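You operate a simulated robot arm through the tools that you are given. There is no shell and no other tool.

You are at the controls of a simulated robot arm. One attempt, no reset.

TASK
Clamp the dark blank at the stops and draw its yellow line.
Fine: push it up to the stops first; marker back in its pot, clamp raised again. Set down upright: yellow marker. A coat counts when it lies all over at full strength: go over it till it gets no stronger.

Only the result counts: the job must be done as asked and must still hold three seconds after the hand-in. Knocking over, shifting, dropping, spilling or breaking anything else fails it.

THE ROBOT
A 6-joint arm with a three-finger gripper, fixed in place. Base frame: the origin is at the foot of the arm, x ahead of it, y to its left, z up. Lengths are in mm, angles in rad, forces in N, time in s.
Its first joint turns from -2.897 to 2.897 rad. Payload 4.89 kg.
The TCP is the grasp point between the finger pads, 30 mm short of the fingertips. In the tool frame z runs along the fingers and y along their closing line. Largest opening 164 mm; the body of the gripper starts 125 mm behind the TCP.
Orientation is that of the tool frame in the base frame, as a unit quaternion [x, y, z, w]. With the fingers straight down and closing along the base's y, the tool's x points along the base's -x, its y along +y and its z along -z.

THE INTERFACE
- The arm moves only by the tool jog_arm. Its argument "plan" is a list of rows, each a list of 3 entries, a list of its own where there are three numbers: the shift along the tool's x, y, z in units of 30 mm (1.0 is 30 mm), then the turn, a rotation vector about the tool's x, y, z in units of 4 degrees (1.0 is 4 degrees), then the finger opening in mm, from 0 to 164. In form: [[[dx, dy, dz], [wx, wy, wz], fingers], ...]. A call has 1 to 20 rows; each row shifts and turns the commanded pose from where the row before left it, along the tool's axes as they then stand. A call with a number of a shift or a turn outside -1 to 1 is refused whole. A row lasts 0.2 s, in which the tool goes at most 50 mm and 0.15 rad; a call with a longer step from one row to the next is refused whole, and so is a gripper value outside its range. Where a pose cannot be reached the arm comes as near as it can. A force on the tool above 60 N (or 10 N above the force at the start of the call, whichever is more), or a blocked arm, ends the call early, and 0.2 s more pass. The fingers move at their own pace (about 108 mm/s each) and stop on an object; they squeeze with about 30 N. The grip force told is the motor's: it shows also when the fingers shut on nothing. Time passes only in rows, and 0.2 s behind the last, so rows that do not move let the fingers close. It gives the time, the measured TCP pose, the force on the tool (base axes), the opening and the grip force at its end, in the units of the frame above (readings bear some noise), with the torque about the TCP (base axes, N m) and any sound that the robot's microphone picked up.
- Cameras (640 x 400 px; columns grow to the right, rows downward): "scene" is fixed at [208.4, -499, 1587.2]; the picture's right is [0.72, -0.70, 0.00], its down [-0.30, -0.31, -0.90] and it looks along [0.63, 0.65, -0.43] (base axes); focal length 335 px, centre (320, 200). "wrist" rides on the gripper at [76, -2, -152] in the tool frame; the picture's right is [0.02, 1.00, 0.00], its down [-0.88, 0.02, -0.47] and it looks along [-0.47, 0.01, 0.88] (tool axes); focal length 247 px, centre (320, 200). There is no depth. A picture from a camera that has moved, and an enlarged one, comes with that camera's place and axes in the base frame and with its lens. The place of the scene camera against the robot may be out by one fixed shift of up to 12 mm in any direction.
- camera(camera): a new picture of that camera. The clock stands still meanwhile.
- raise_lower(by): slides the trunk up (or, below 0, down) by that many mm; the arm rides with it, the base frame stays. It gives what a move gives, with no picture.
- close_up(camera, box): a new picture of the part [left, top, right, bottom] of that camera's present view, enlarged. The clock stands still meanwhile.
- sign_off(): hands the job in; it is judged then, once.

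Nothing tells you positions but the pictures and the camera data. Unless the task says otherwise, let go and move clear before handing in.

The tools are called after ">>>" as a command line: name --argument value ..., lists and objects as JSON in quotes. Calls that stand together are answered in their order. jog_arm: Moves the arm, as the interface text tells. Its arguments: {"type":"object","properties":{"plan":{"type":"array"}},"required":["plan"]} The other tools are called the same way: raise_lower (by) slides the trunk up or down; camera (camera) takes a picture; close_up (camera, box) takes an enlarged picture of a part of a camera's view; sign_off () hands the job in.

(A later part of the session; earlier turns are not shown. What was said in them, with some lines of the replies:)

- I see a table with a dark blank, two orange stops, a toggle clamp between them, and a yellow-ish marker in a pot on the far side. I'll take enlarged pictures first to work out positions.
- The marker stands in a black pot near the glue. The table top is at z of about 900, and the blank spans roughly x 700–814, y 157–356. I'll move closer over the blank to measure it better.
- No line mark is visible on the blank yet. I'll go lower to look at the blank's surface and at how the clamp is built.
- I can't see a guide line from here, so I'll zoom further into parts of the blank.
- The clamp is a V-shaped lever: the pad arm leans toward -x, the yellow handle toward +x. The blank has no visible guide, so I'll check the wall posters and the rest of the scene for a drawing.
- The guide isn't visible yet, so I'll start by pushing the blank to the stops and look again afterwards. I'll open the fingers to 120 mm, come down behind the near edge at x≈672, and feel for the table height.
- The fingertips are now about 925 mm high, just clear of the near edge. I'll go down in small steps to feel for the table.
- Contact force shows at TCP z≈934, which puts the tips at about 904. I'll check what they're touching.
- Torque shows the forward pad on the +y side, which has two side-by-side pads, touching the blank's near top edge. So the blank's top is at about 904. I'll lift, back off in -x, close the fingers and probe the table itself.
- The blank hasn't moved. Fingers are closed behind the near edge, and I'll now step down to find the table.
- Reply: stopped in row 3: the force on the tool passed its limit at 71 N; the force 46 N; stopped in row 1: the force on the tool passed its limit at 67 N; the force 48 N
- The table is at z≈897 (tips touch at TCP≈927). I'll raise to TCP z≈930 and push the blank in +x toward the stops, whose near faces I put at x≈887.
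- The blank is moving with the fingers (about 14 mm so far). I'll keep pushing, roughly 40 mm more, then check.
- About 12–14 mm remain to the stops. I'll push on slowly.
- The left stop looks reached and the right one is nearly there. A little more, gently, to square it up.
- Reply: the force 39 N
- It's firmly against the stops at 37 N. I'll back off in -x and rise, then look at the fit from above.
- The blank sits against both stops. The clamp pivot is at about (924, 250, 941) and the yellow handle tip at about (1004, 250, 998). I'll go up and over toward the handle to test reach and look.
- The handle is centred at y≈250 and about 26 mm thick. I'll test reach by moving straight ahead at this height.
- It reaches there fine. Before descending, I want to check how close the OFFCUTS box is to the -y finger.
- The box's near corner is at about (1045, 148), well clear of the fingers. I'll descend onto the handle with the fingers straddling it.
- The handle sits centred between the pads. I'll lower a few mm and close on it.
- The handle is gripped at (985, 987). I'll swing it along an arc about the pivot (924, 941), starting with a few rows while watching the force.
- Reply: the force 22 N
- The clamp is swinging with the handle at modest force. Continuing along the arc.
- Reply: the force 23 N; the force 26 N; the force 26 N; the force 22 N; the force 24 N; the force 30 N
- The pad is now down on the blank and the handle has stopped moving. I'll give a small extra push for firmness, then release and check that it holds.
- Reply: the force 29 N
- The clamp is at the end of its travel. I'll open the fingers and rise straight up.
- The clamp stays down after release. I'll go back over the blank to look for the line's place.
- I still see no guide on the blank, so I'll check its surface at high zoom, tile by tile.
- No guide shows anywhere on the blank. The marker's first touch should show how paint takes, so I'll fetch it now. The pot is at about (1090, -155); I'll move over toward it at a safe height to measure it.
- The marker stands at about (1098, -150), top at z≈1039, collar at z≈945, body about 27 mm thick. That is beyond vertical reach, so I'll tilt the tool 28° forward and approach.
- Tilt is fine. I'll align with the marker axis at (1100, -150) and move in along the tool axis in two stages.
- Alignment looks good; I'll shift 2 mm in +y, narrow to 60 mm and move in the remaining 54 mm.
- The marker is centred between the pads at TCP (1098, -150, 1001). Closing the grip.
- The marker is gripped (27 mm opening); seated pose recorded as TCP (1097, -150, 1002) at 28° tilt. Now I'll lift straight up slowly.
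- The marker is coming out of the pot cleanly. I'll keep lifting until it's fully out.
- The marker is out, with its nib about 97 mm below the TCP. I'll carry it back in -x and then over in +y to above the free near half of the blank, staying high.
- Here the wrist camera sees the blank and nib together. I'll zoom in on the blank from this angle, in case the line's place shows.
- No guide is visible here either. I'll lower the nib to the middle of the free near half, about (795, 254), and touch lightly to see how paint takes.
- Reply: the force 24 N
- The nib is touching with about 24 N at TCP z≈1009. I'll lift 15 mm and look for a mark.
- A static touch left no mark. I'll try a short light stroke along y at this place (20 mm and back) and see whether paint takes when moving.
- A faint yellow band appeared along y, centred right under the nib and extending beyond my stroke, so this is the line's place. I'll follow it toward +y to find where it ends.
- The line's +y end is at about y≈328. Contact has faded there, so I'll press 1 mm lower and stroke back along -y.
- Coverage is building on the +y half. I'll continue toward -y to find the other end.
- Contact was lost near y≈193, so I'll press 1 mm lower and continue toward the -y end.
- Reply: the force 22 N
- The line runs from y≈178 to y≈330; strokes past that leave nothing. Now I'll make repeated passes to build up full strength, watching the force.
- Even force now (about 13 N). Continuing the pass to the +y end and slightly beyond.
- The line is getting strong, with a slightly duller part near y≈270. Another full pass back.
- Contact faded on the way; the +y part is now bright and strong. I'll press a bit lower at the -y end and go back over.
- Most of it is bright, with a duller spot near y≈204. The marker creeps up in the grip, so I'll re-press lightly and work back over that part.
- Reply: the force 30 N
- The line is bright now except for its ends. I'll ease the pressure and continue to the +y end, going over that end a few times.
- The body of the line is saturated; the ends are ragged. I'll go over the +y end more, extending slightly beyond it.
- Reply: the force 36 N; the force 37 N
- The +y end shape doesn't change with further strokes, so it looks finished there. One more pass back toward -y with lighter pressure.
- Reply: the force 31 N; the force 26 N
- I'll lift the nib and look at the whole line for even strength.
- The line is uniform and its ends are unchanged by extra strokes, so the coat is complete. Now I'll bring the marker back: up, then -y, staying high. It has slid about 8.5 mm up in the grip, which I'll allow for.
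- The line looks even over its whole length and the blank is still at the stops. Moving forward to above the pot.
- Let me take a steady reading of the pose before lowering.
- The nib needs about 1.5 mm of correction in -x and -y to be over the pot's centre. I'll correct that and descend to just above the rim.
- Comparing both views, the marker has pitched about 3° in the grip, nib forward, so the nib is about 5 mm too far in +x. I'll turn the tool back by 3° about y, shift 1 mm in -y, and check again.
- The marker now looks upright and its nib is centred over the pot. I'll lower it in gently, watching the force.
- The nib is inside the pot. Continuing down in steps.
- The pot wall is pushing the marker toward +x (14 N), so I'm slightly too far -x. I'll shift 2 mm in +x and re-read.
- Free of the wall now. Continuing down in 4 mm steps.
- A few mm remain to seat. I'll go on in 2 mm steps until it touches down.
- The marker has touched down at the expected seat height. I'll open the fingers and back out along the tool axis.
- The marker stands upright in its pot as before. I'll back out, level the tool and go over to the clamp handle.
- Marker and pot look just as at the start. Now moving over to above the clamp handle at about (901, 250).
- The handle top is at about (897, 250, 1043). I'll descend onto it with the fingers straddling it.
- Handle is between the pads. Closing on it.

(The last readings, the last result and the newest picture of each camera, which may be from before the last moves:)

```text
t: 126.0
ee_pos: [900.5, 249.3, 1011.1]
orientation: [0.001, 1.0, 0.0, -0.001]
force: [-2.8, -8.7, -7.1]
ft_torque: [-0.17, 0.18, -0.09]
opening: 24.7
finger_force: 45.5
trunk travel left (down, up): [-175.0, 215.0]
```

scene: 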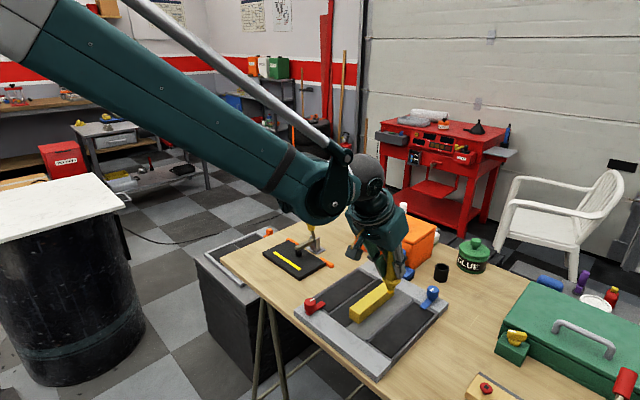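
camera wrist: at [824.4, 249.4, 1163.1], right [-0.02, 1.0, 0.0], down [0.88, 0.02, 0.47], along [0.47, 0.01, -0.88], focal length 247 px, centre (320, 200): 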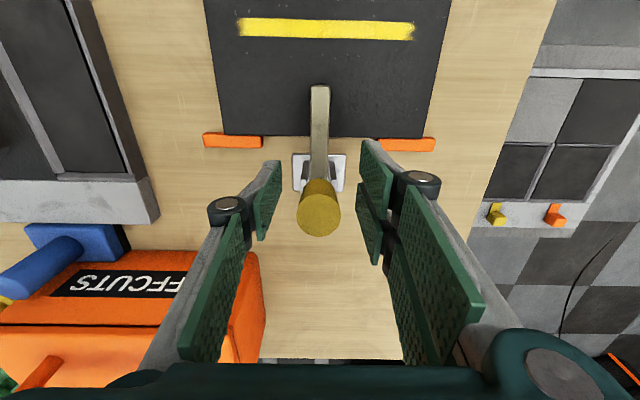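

Gripped. I'll swing it back along the reverse arc, first few rows while watching the force.

>>> jog_arm --plan '[[[-0.167, 0.01, -0.05], [0, 0, 0], 20], [[-0.17, 0, -0.037], [0, 0, 0], 20], [[-0.17, 0, -0.027], [0, 0, 0], 20], [[-0.173, 0, -0.013], [0, 0, 0], 20]]'

>>> close_up --camera "scene" --box '[270, 190, 350, 270]'

```text
t: 127.0
ee_pos: [921.3, 250.2, 1017.0]
orientation: [0.0, 1.0, 0.0, 0.0]
force: [-17.3, -13.2, -2.9]
ft_torque: [-0.23, 1.17, 0.0]
opening: 24.6
finger_force: 45.1
trunk travel left (down, up): [-175.0, 215.0]
```

```text
5.00 times, centred on (310, 230) of scene
camera zoom: at [208.4, -499.0, 1587.2], right [0.72, -0.7, 0.0], down [-0.3, -0.31, -0.9], along [0.63, 0.65, -0.43], focal length 1673 px, centre (370, 50)
```

zoom: 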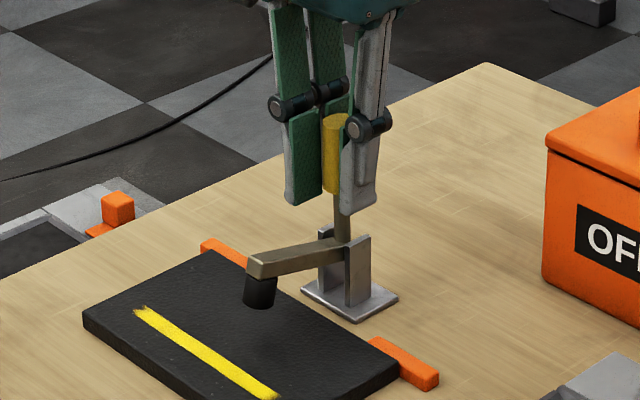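

The clamp is lifting off and the blank stays in place. Continuing the arc.

>>> jog_arm --plan '[[[-0.173, -0.01, -0.003], [0, 0, 0], 20], [[-0.173, 0, 0.01], [0, 0, 0], 20], [[-0.17, 0, 0.023], [0, 0, 0], 20], [[-0.17, 0, 0.033], [0, 0, 0], 20], [[-0.167, 0, 0.047], [0, 0, 0], 20], [[-0.163, 0, 0.057], [0, 0, 0], 20]]'

>>> close_up --camera "scene" --box '[270, 190, 350, 270]'

```text
t: 128.4
ee_pos: [950.3, 248.2, 1012.5]
orientation: [0.0, 1.0, -0.001, 0.0]
force: [-20.6, -7.9, 1.2]
ft_torque: [-0.29, 1.35, 0.07]
opening: 25.1
finger_force: 44.9
trunk travel left (down, up): [-175.0, 215.0]
```

```text
5.00 times, centred on (310, 230) of scene
camera zoom: at [208.4, -499.0, 1587.2], right [0.72, -0.7, 0.0], down [-0.3, -0.31, -0.9], along [0.63, 0.65, -0.43], focal length 1673 px, centre (370, 50)
```

zoom: 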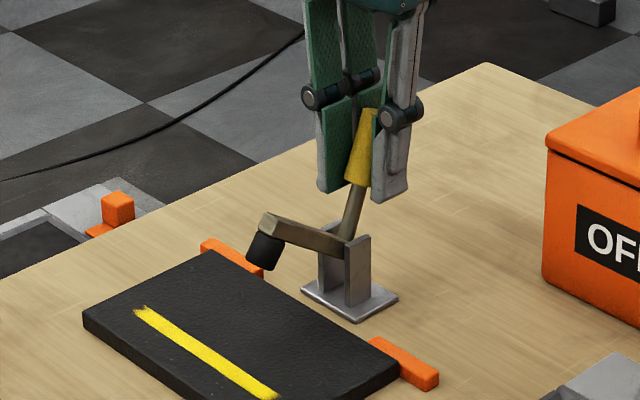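

>>> jog_arm --plan '[[[-0.16, 0, 0.067], [0, 0, 0], 20], [[-0.153, 0, 0.08], [0, 0, 0], 20], [[-0.147, 0, 0.09], [0, 0, 0], 20], [[-0.143, 0, 0.1], [0, 0, 0], 20]]'

>>> jog_arm --plan '[[[-0.133, 0, 0.11], [0, 0, 0], 20], [[-0.127, 0, 0.12], [0, 0, 0], 20], [[-0.117, 0, 0.127], [0, 0, 0], 20]]'

>>> close_up --camera "scene" --box '[270, 190, 350, 270]'

```text
t: 129.4
ee_pos: [968.4, 249.9, 1001.5]
orientation: [0.0, 1.0, 0.001, 0.001]
force: [-12.6, 5.7, 12.5]
ft_torque: [0.22, 1.27, -0.23]
opening: 24.7
finger_force: 45.3
trunk travel left (down, up): [-175.0, 215.0]
```

```text
t: 130.2
ee_pos: [979.4, 248.7, 992.3]
orientation: [-0.001, 1.0, 0.0, 0.0]
force: [-15.1, 7.5, 11.2]
ft_torque: [0.33, 1.23, -0.41]
opening: 24.2
finger_force: 45.1
trunk travel left (down, up): [-175.0, 215.0]
```

```text
5.00 times, centred on (310, 230) of scene
camera zoom: at [208.4, -499.0, 1587.2], right [0.72, -0.7, 0.0], down [-0.3, -0.31, -0.9], along [0.63, 0.65, -0.43], focal length 1673 px, centre (370, 50)
```

zoom: 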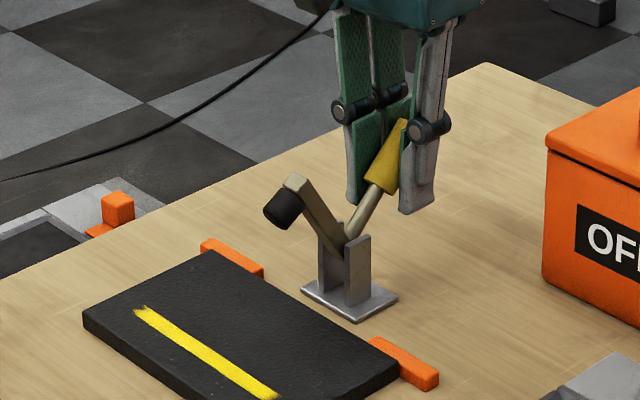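

Nearly back; it needs about 10° more to match the starting pose.

>>> jog_arm --plan '[[[-0.107, 0, 0.127], [0, 0, 0], 20], [[-0.097, 0, 0.137], [0, 0, 0], 20]]'

>>> close_up --camera "scene" --box '[280, 205, 352, 250]'

```text
t: 130.8
ee_pos: [987.1, 249.3, 982.8]
orientation: [0.0, 1.0, 0.0, -0.001]
force: [-15.1, 9.1, 7.4]
ft_torque: [0.35, 1.01, -0.51]
opening: 24.3
finger_force: 45.0
trunk travel left (down, up): [-175.0, 215.0]
```

```text
8.89 times, centred on (316, 228) of scene
camera zoom: at [208.4, -499.0, 1587.2], right [0.72, -0.7, 0.0], down [-0.3, -0.31, -0.9], along [0.63, 0.65, -0.43], focal length 2974 px, centre (356, -44)
```

zoom: 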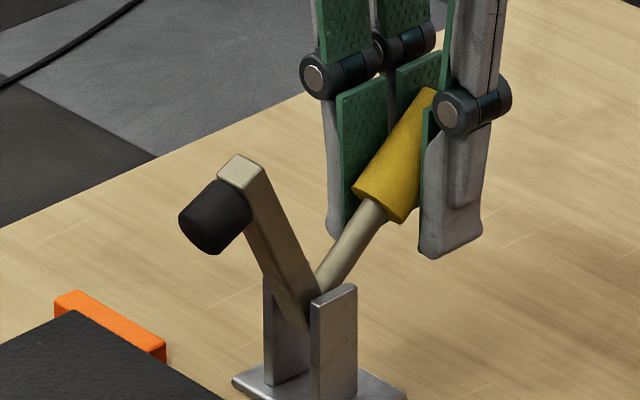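

>>> jog_arm --plan '[[[-0.08, 0, 0.14], [0, 0, 0], 20], [[-0.04, 0, 0.075], [0, 0, 0], 20]]'

>>> close_up --camera "scene" --box '[280, 205, 352, 250]'

```text
t: 131.4
ee_pos: [991.3, 249.3, 978.6]
orientation: [-0.001, 1.0, 0.0, 0.001]
force: [-1.6, 11.0, 33.4]
ft_torque: [0.28, 0.56, -0.52]
opening: 24.2
finger_force: 45.4
trunk travel left (down, up): [-175.0, 215.0]
```

```text
8.89 times, centred on (316, 228) of scene
camera zoom: at [208.4, -499.0, 1587.2], right [0.72, -0.7, 0.0], down [-0.3, -0.31, -0.9], along [0.63, 0.65, -0.43], focal length 2974 px, centre (356, -44)
```

zoom: 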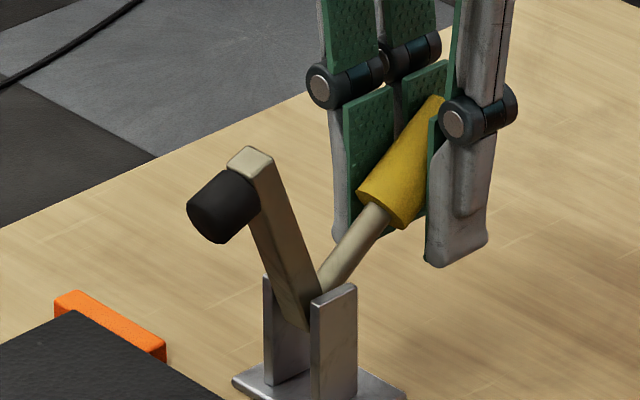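

The clamp arm is back at its starting pose against its end stop. Releasing and rising straight up.

>>> jog_arm --plan '[[[0, 0, 0], [0, 0, 0], 50], [[0, 0, 0], [0, 0, 0], 60], [[0, 0, -0.5], [0, 0, 0], 60], [[0, 0, -0.9], [0, 0, 0], 60], [[0, 0, -0.9], [0, 0, 0], 60], [[0, 0, -0.9], [0, 0, 0], 60], [[0, 0, -0.9], [0, 0, 0], 60], [[0, 0, -0.9], [0, 0, 0], 60], [[0, 0, 0], [0, 0, 0], 60]]'

>>> close_up --camera "scene" --box '[280, 205, 352, 250]'

>>> camera --camera "scene"

```text
t: 133.4
ee_pos: [992.3, 247.7, 1125.4]
orientation: [0.0, 1.0, 0.0, 0.0]
force: [-0.6, -0.9, 0.5]
ft_torque: [0.0, -0.04, 0.04]
opening: 60.1
finger_force: 0.1
trunk travel left (down, up): [-175.0, 215.0]
```

```text
8.89 times, centred on (316, 228) of scene
camera zoom: at [208.4, -499.0, 1587.2], right [0.72, -0.7, 0.0], down [-0.3, -0.31, -0.9], along [0.63, 0.65, -0.43], focal length 2974 px, centre (356, -44)
```

zoom: 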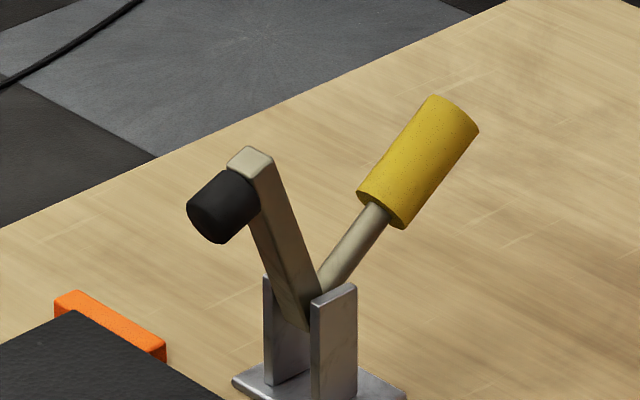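

```text
taken
```

scene: 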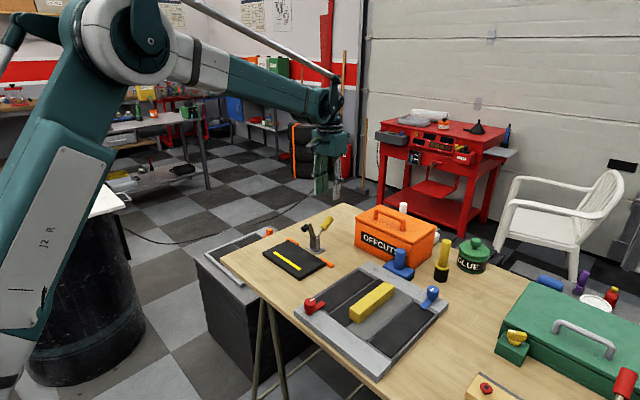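

The clamp is exactly as it was at the start. I'll move back over the blank for a last inspection of the line and the stops.

>>> jog_arm --plan '[[[0.9, 0, -0.1], [0, 0, 0], 160], [[0.9, 0, 0], [0, 0, 0], 160], [[0.9, 0, 0], [0, 0, 0], 160], [[0.9, 0, 0], [0, 0, 0], 160], [[0.9, 0, 0], [0, 0, 0], 160], [[0.9, 0, 0], [0, 0, 0], 160], [[0.9, 0, 0], [0, 0, 0], 160], [[0.9, 0, 0], [0, 0, 0], 160], [[0.9, 0, 0], [0, 0, 0], 160], [[0.9, 0, 0], [0, 0, 0], 160], [[0, 0, 0], [0, 0, 0], 160]]'

>>> camera --camera "wrist"

>>> close_up --camera "wrist" --box '[240, 140, 400, 240]'

>>> close_up --camera "wrist" --box '[255, 155, 325, 200]'

>>> close_up --camera "wrist" --box '[320, 155, 390, 200]'

>>> close_up --camera "scene" --box '[262, 238, 326, 282]'

```text
t: 135.8
ee_pos: [721.0, 248.8, 1128.6]
orientation: [0.0, 1.0, 0.0, 0.001]
force: [-0.6, 0.2, -0.4]
ft_torque: [-0.02, -0.07, -0.02]
opening: 159.9
finger_force: 0.1
trunk travel left (down, up): [-175.0, 215.0]
```

```text
taken
camera wrist: at [644.3, 247.9, 1280.6], right [-0.02, 1.0, 0.0], down [0.88, 0.02, 0.47], along [0.47, 0.01, -0.88], focal length 247 px, centre (320, 200)
```

wrist: 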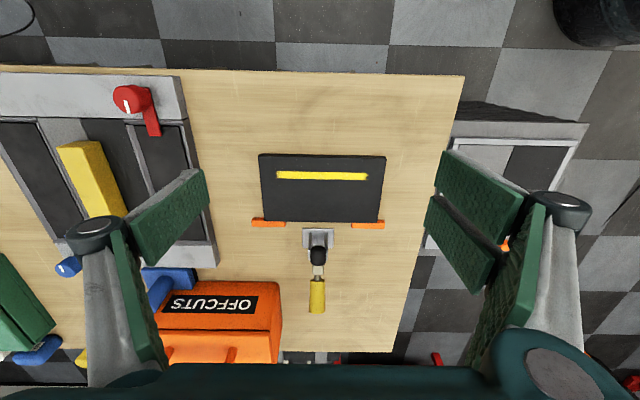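

```text
4.00 times, centred on (320, 190) of wrist
camera zoom: at [644.3, 247.9, 1280.6], right [-0.02, 1.0, 0.0], down [0.88, 0.02, 0.47], along [0.47, 0.01, -0.88], focal length 988 px, centre (320, 240)
```

zoom: 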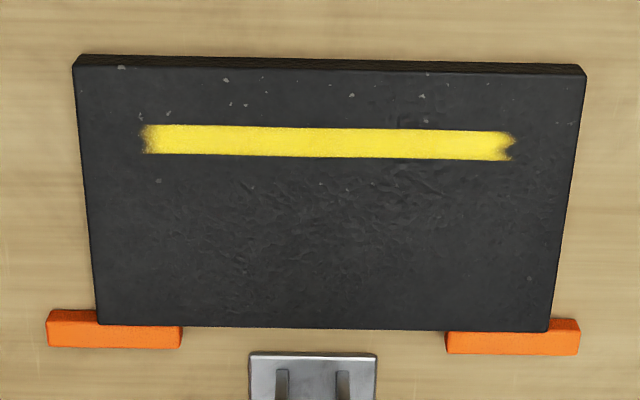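

```text
8.89 times, centred on (290, 178) of wrist
camera zoom: at [644.3, 247.9, 1280.6], right [-0.02, 1.0, 0.0], down [0.88, 0.02, 0.47], along [0.47, 0.01, -0.88], focal length 2195 px, centre (587, 400)
```

zoom: 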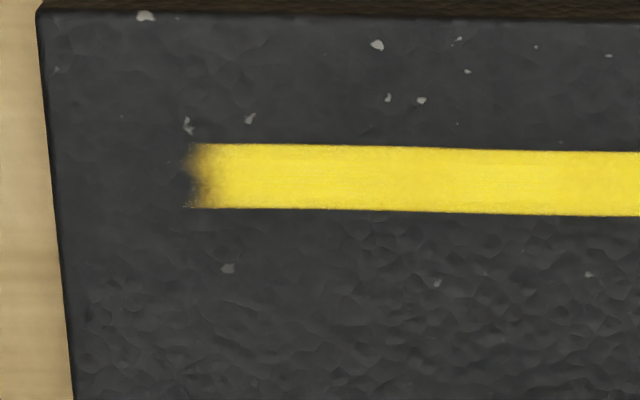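

```text
8.89 times, centred on (355, 178) of wrist
camera zoom: at [644.3, 247.9, 1280.6], right [-0.02, 1.0, 0.0], down [0.88, 0.02, 0.47], along [0.47, 0.01, -0.88], focal length 2195 px, centre (9, 400)
```

zoom: 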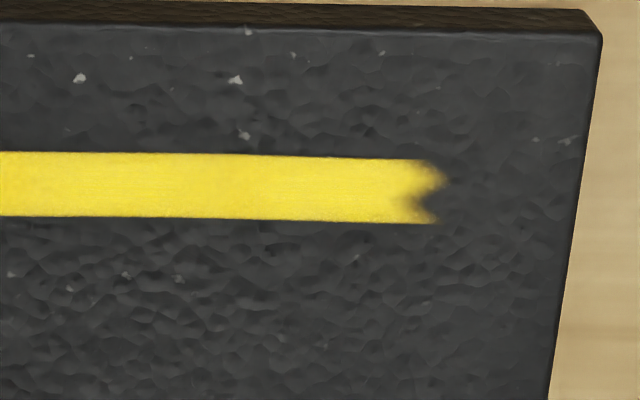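

```text
9.09 times, centred on (294, 260) of scene
camera zoom: at [208.4, -499.0, 1587.2], right [0.72, -0.7, 0.0], down [-0.3, -0.31, -0.9], along [0.63, 0.65, -0.43], focal length 3042 px, centre (556, -346)
```

zoom: 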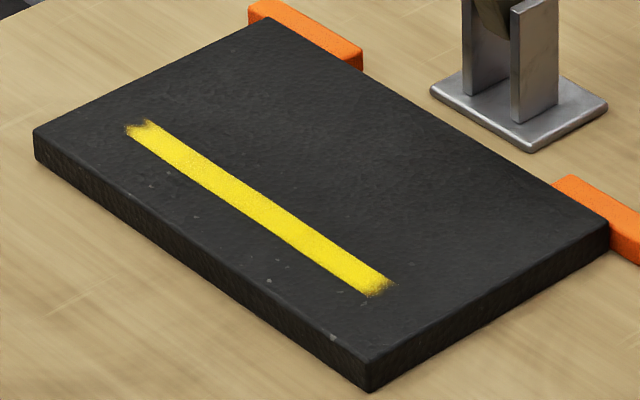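

The line is even, centred on the blank and complete, and the blank sits against both stops. One last look at the marker and the rest of the table before handing in.

>>> close_up --camera "scene" --box '[380, 220, 500, 295]'

>>> close_up --camera "scene" --box '[220, 190, 460, 340]'

```text
5.33 times, centred on (440, 258) of scene
camera zoom: at [208.4, -499.0, 1587.2], right [0.72, -0.7, 0.0], down [-0.3, -0.31, -0.9], along [0.63, 0.65, -0.43], focal length 1785 px, centre (-320, -107)
```

zoom: 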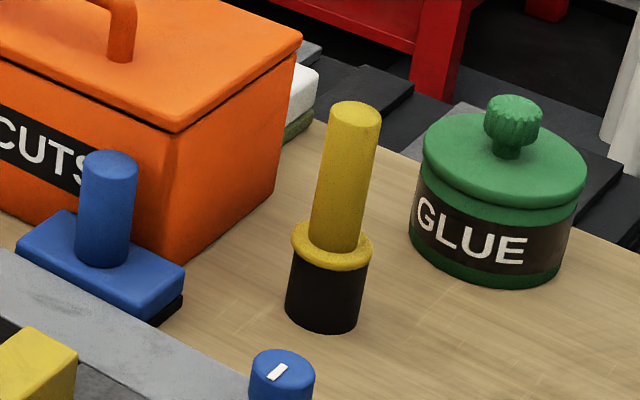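

```text
2.67 times, centred on (340, 265) of scene
camera zoom: at [208.4, -499.0, 1587.2], right [0.72, -0.7, 0.0], down [-0.3, -0.31, -0.9], along [0.63, 0.65, -0.43], focal length 892 px, centre (267, 27)
```

zoom: 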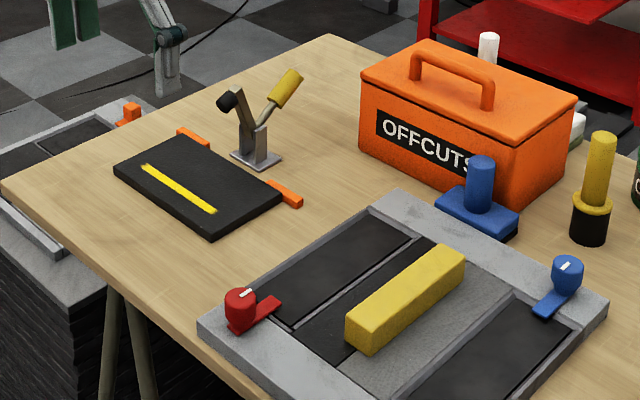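

The blank is at the stops with its yellow line drawn and the clamp is raised. The marker stands upright in its pot, nothing else on the table has moved, and the gripper is open and clear. Handing in.

>>> sign_off

```text
The job is handed in.
```

The job is handed in: the dark blank is at the stops with its yellow line drawn. No verdict came back, so this is what the last pictures show.

- **Blank:** I pushed it against both stops before clamping. It is still there now that the clamp is raised.
- **Line:** It runs along the near half of the blank, about 150 mm long and centred between the side edges. I went over it until the colour stopped changing. No guide was visible beforehand, so I found its place with the first strokes. The two ends look slightly ragged. Extra strokes did not change them, so I took that as the line's own shape.
- **Marker:** It is upright in its pot, in the same position as at the start.
- **Clamp:** It is raised again, back in its starting position.
- **Rest of the table:** I saw nothing else moved, and the gripper is open and clear.
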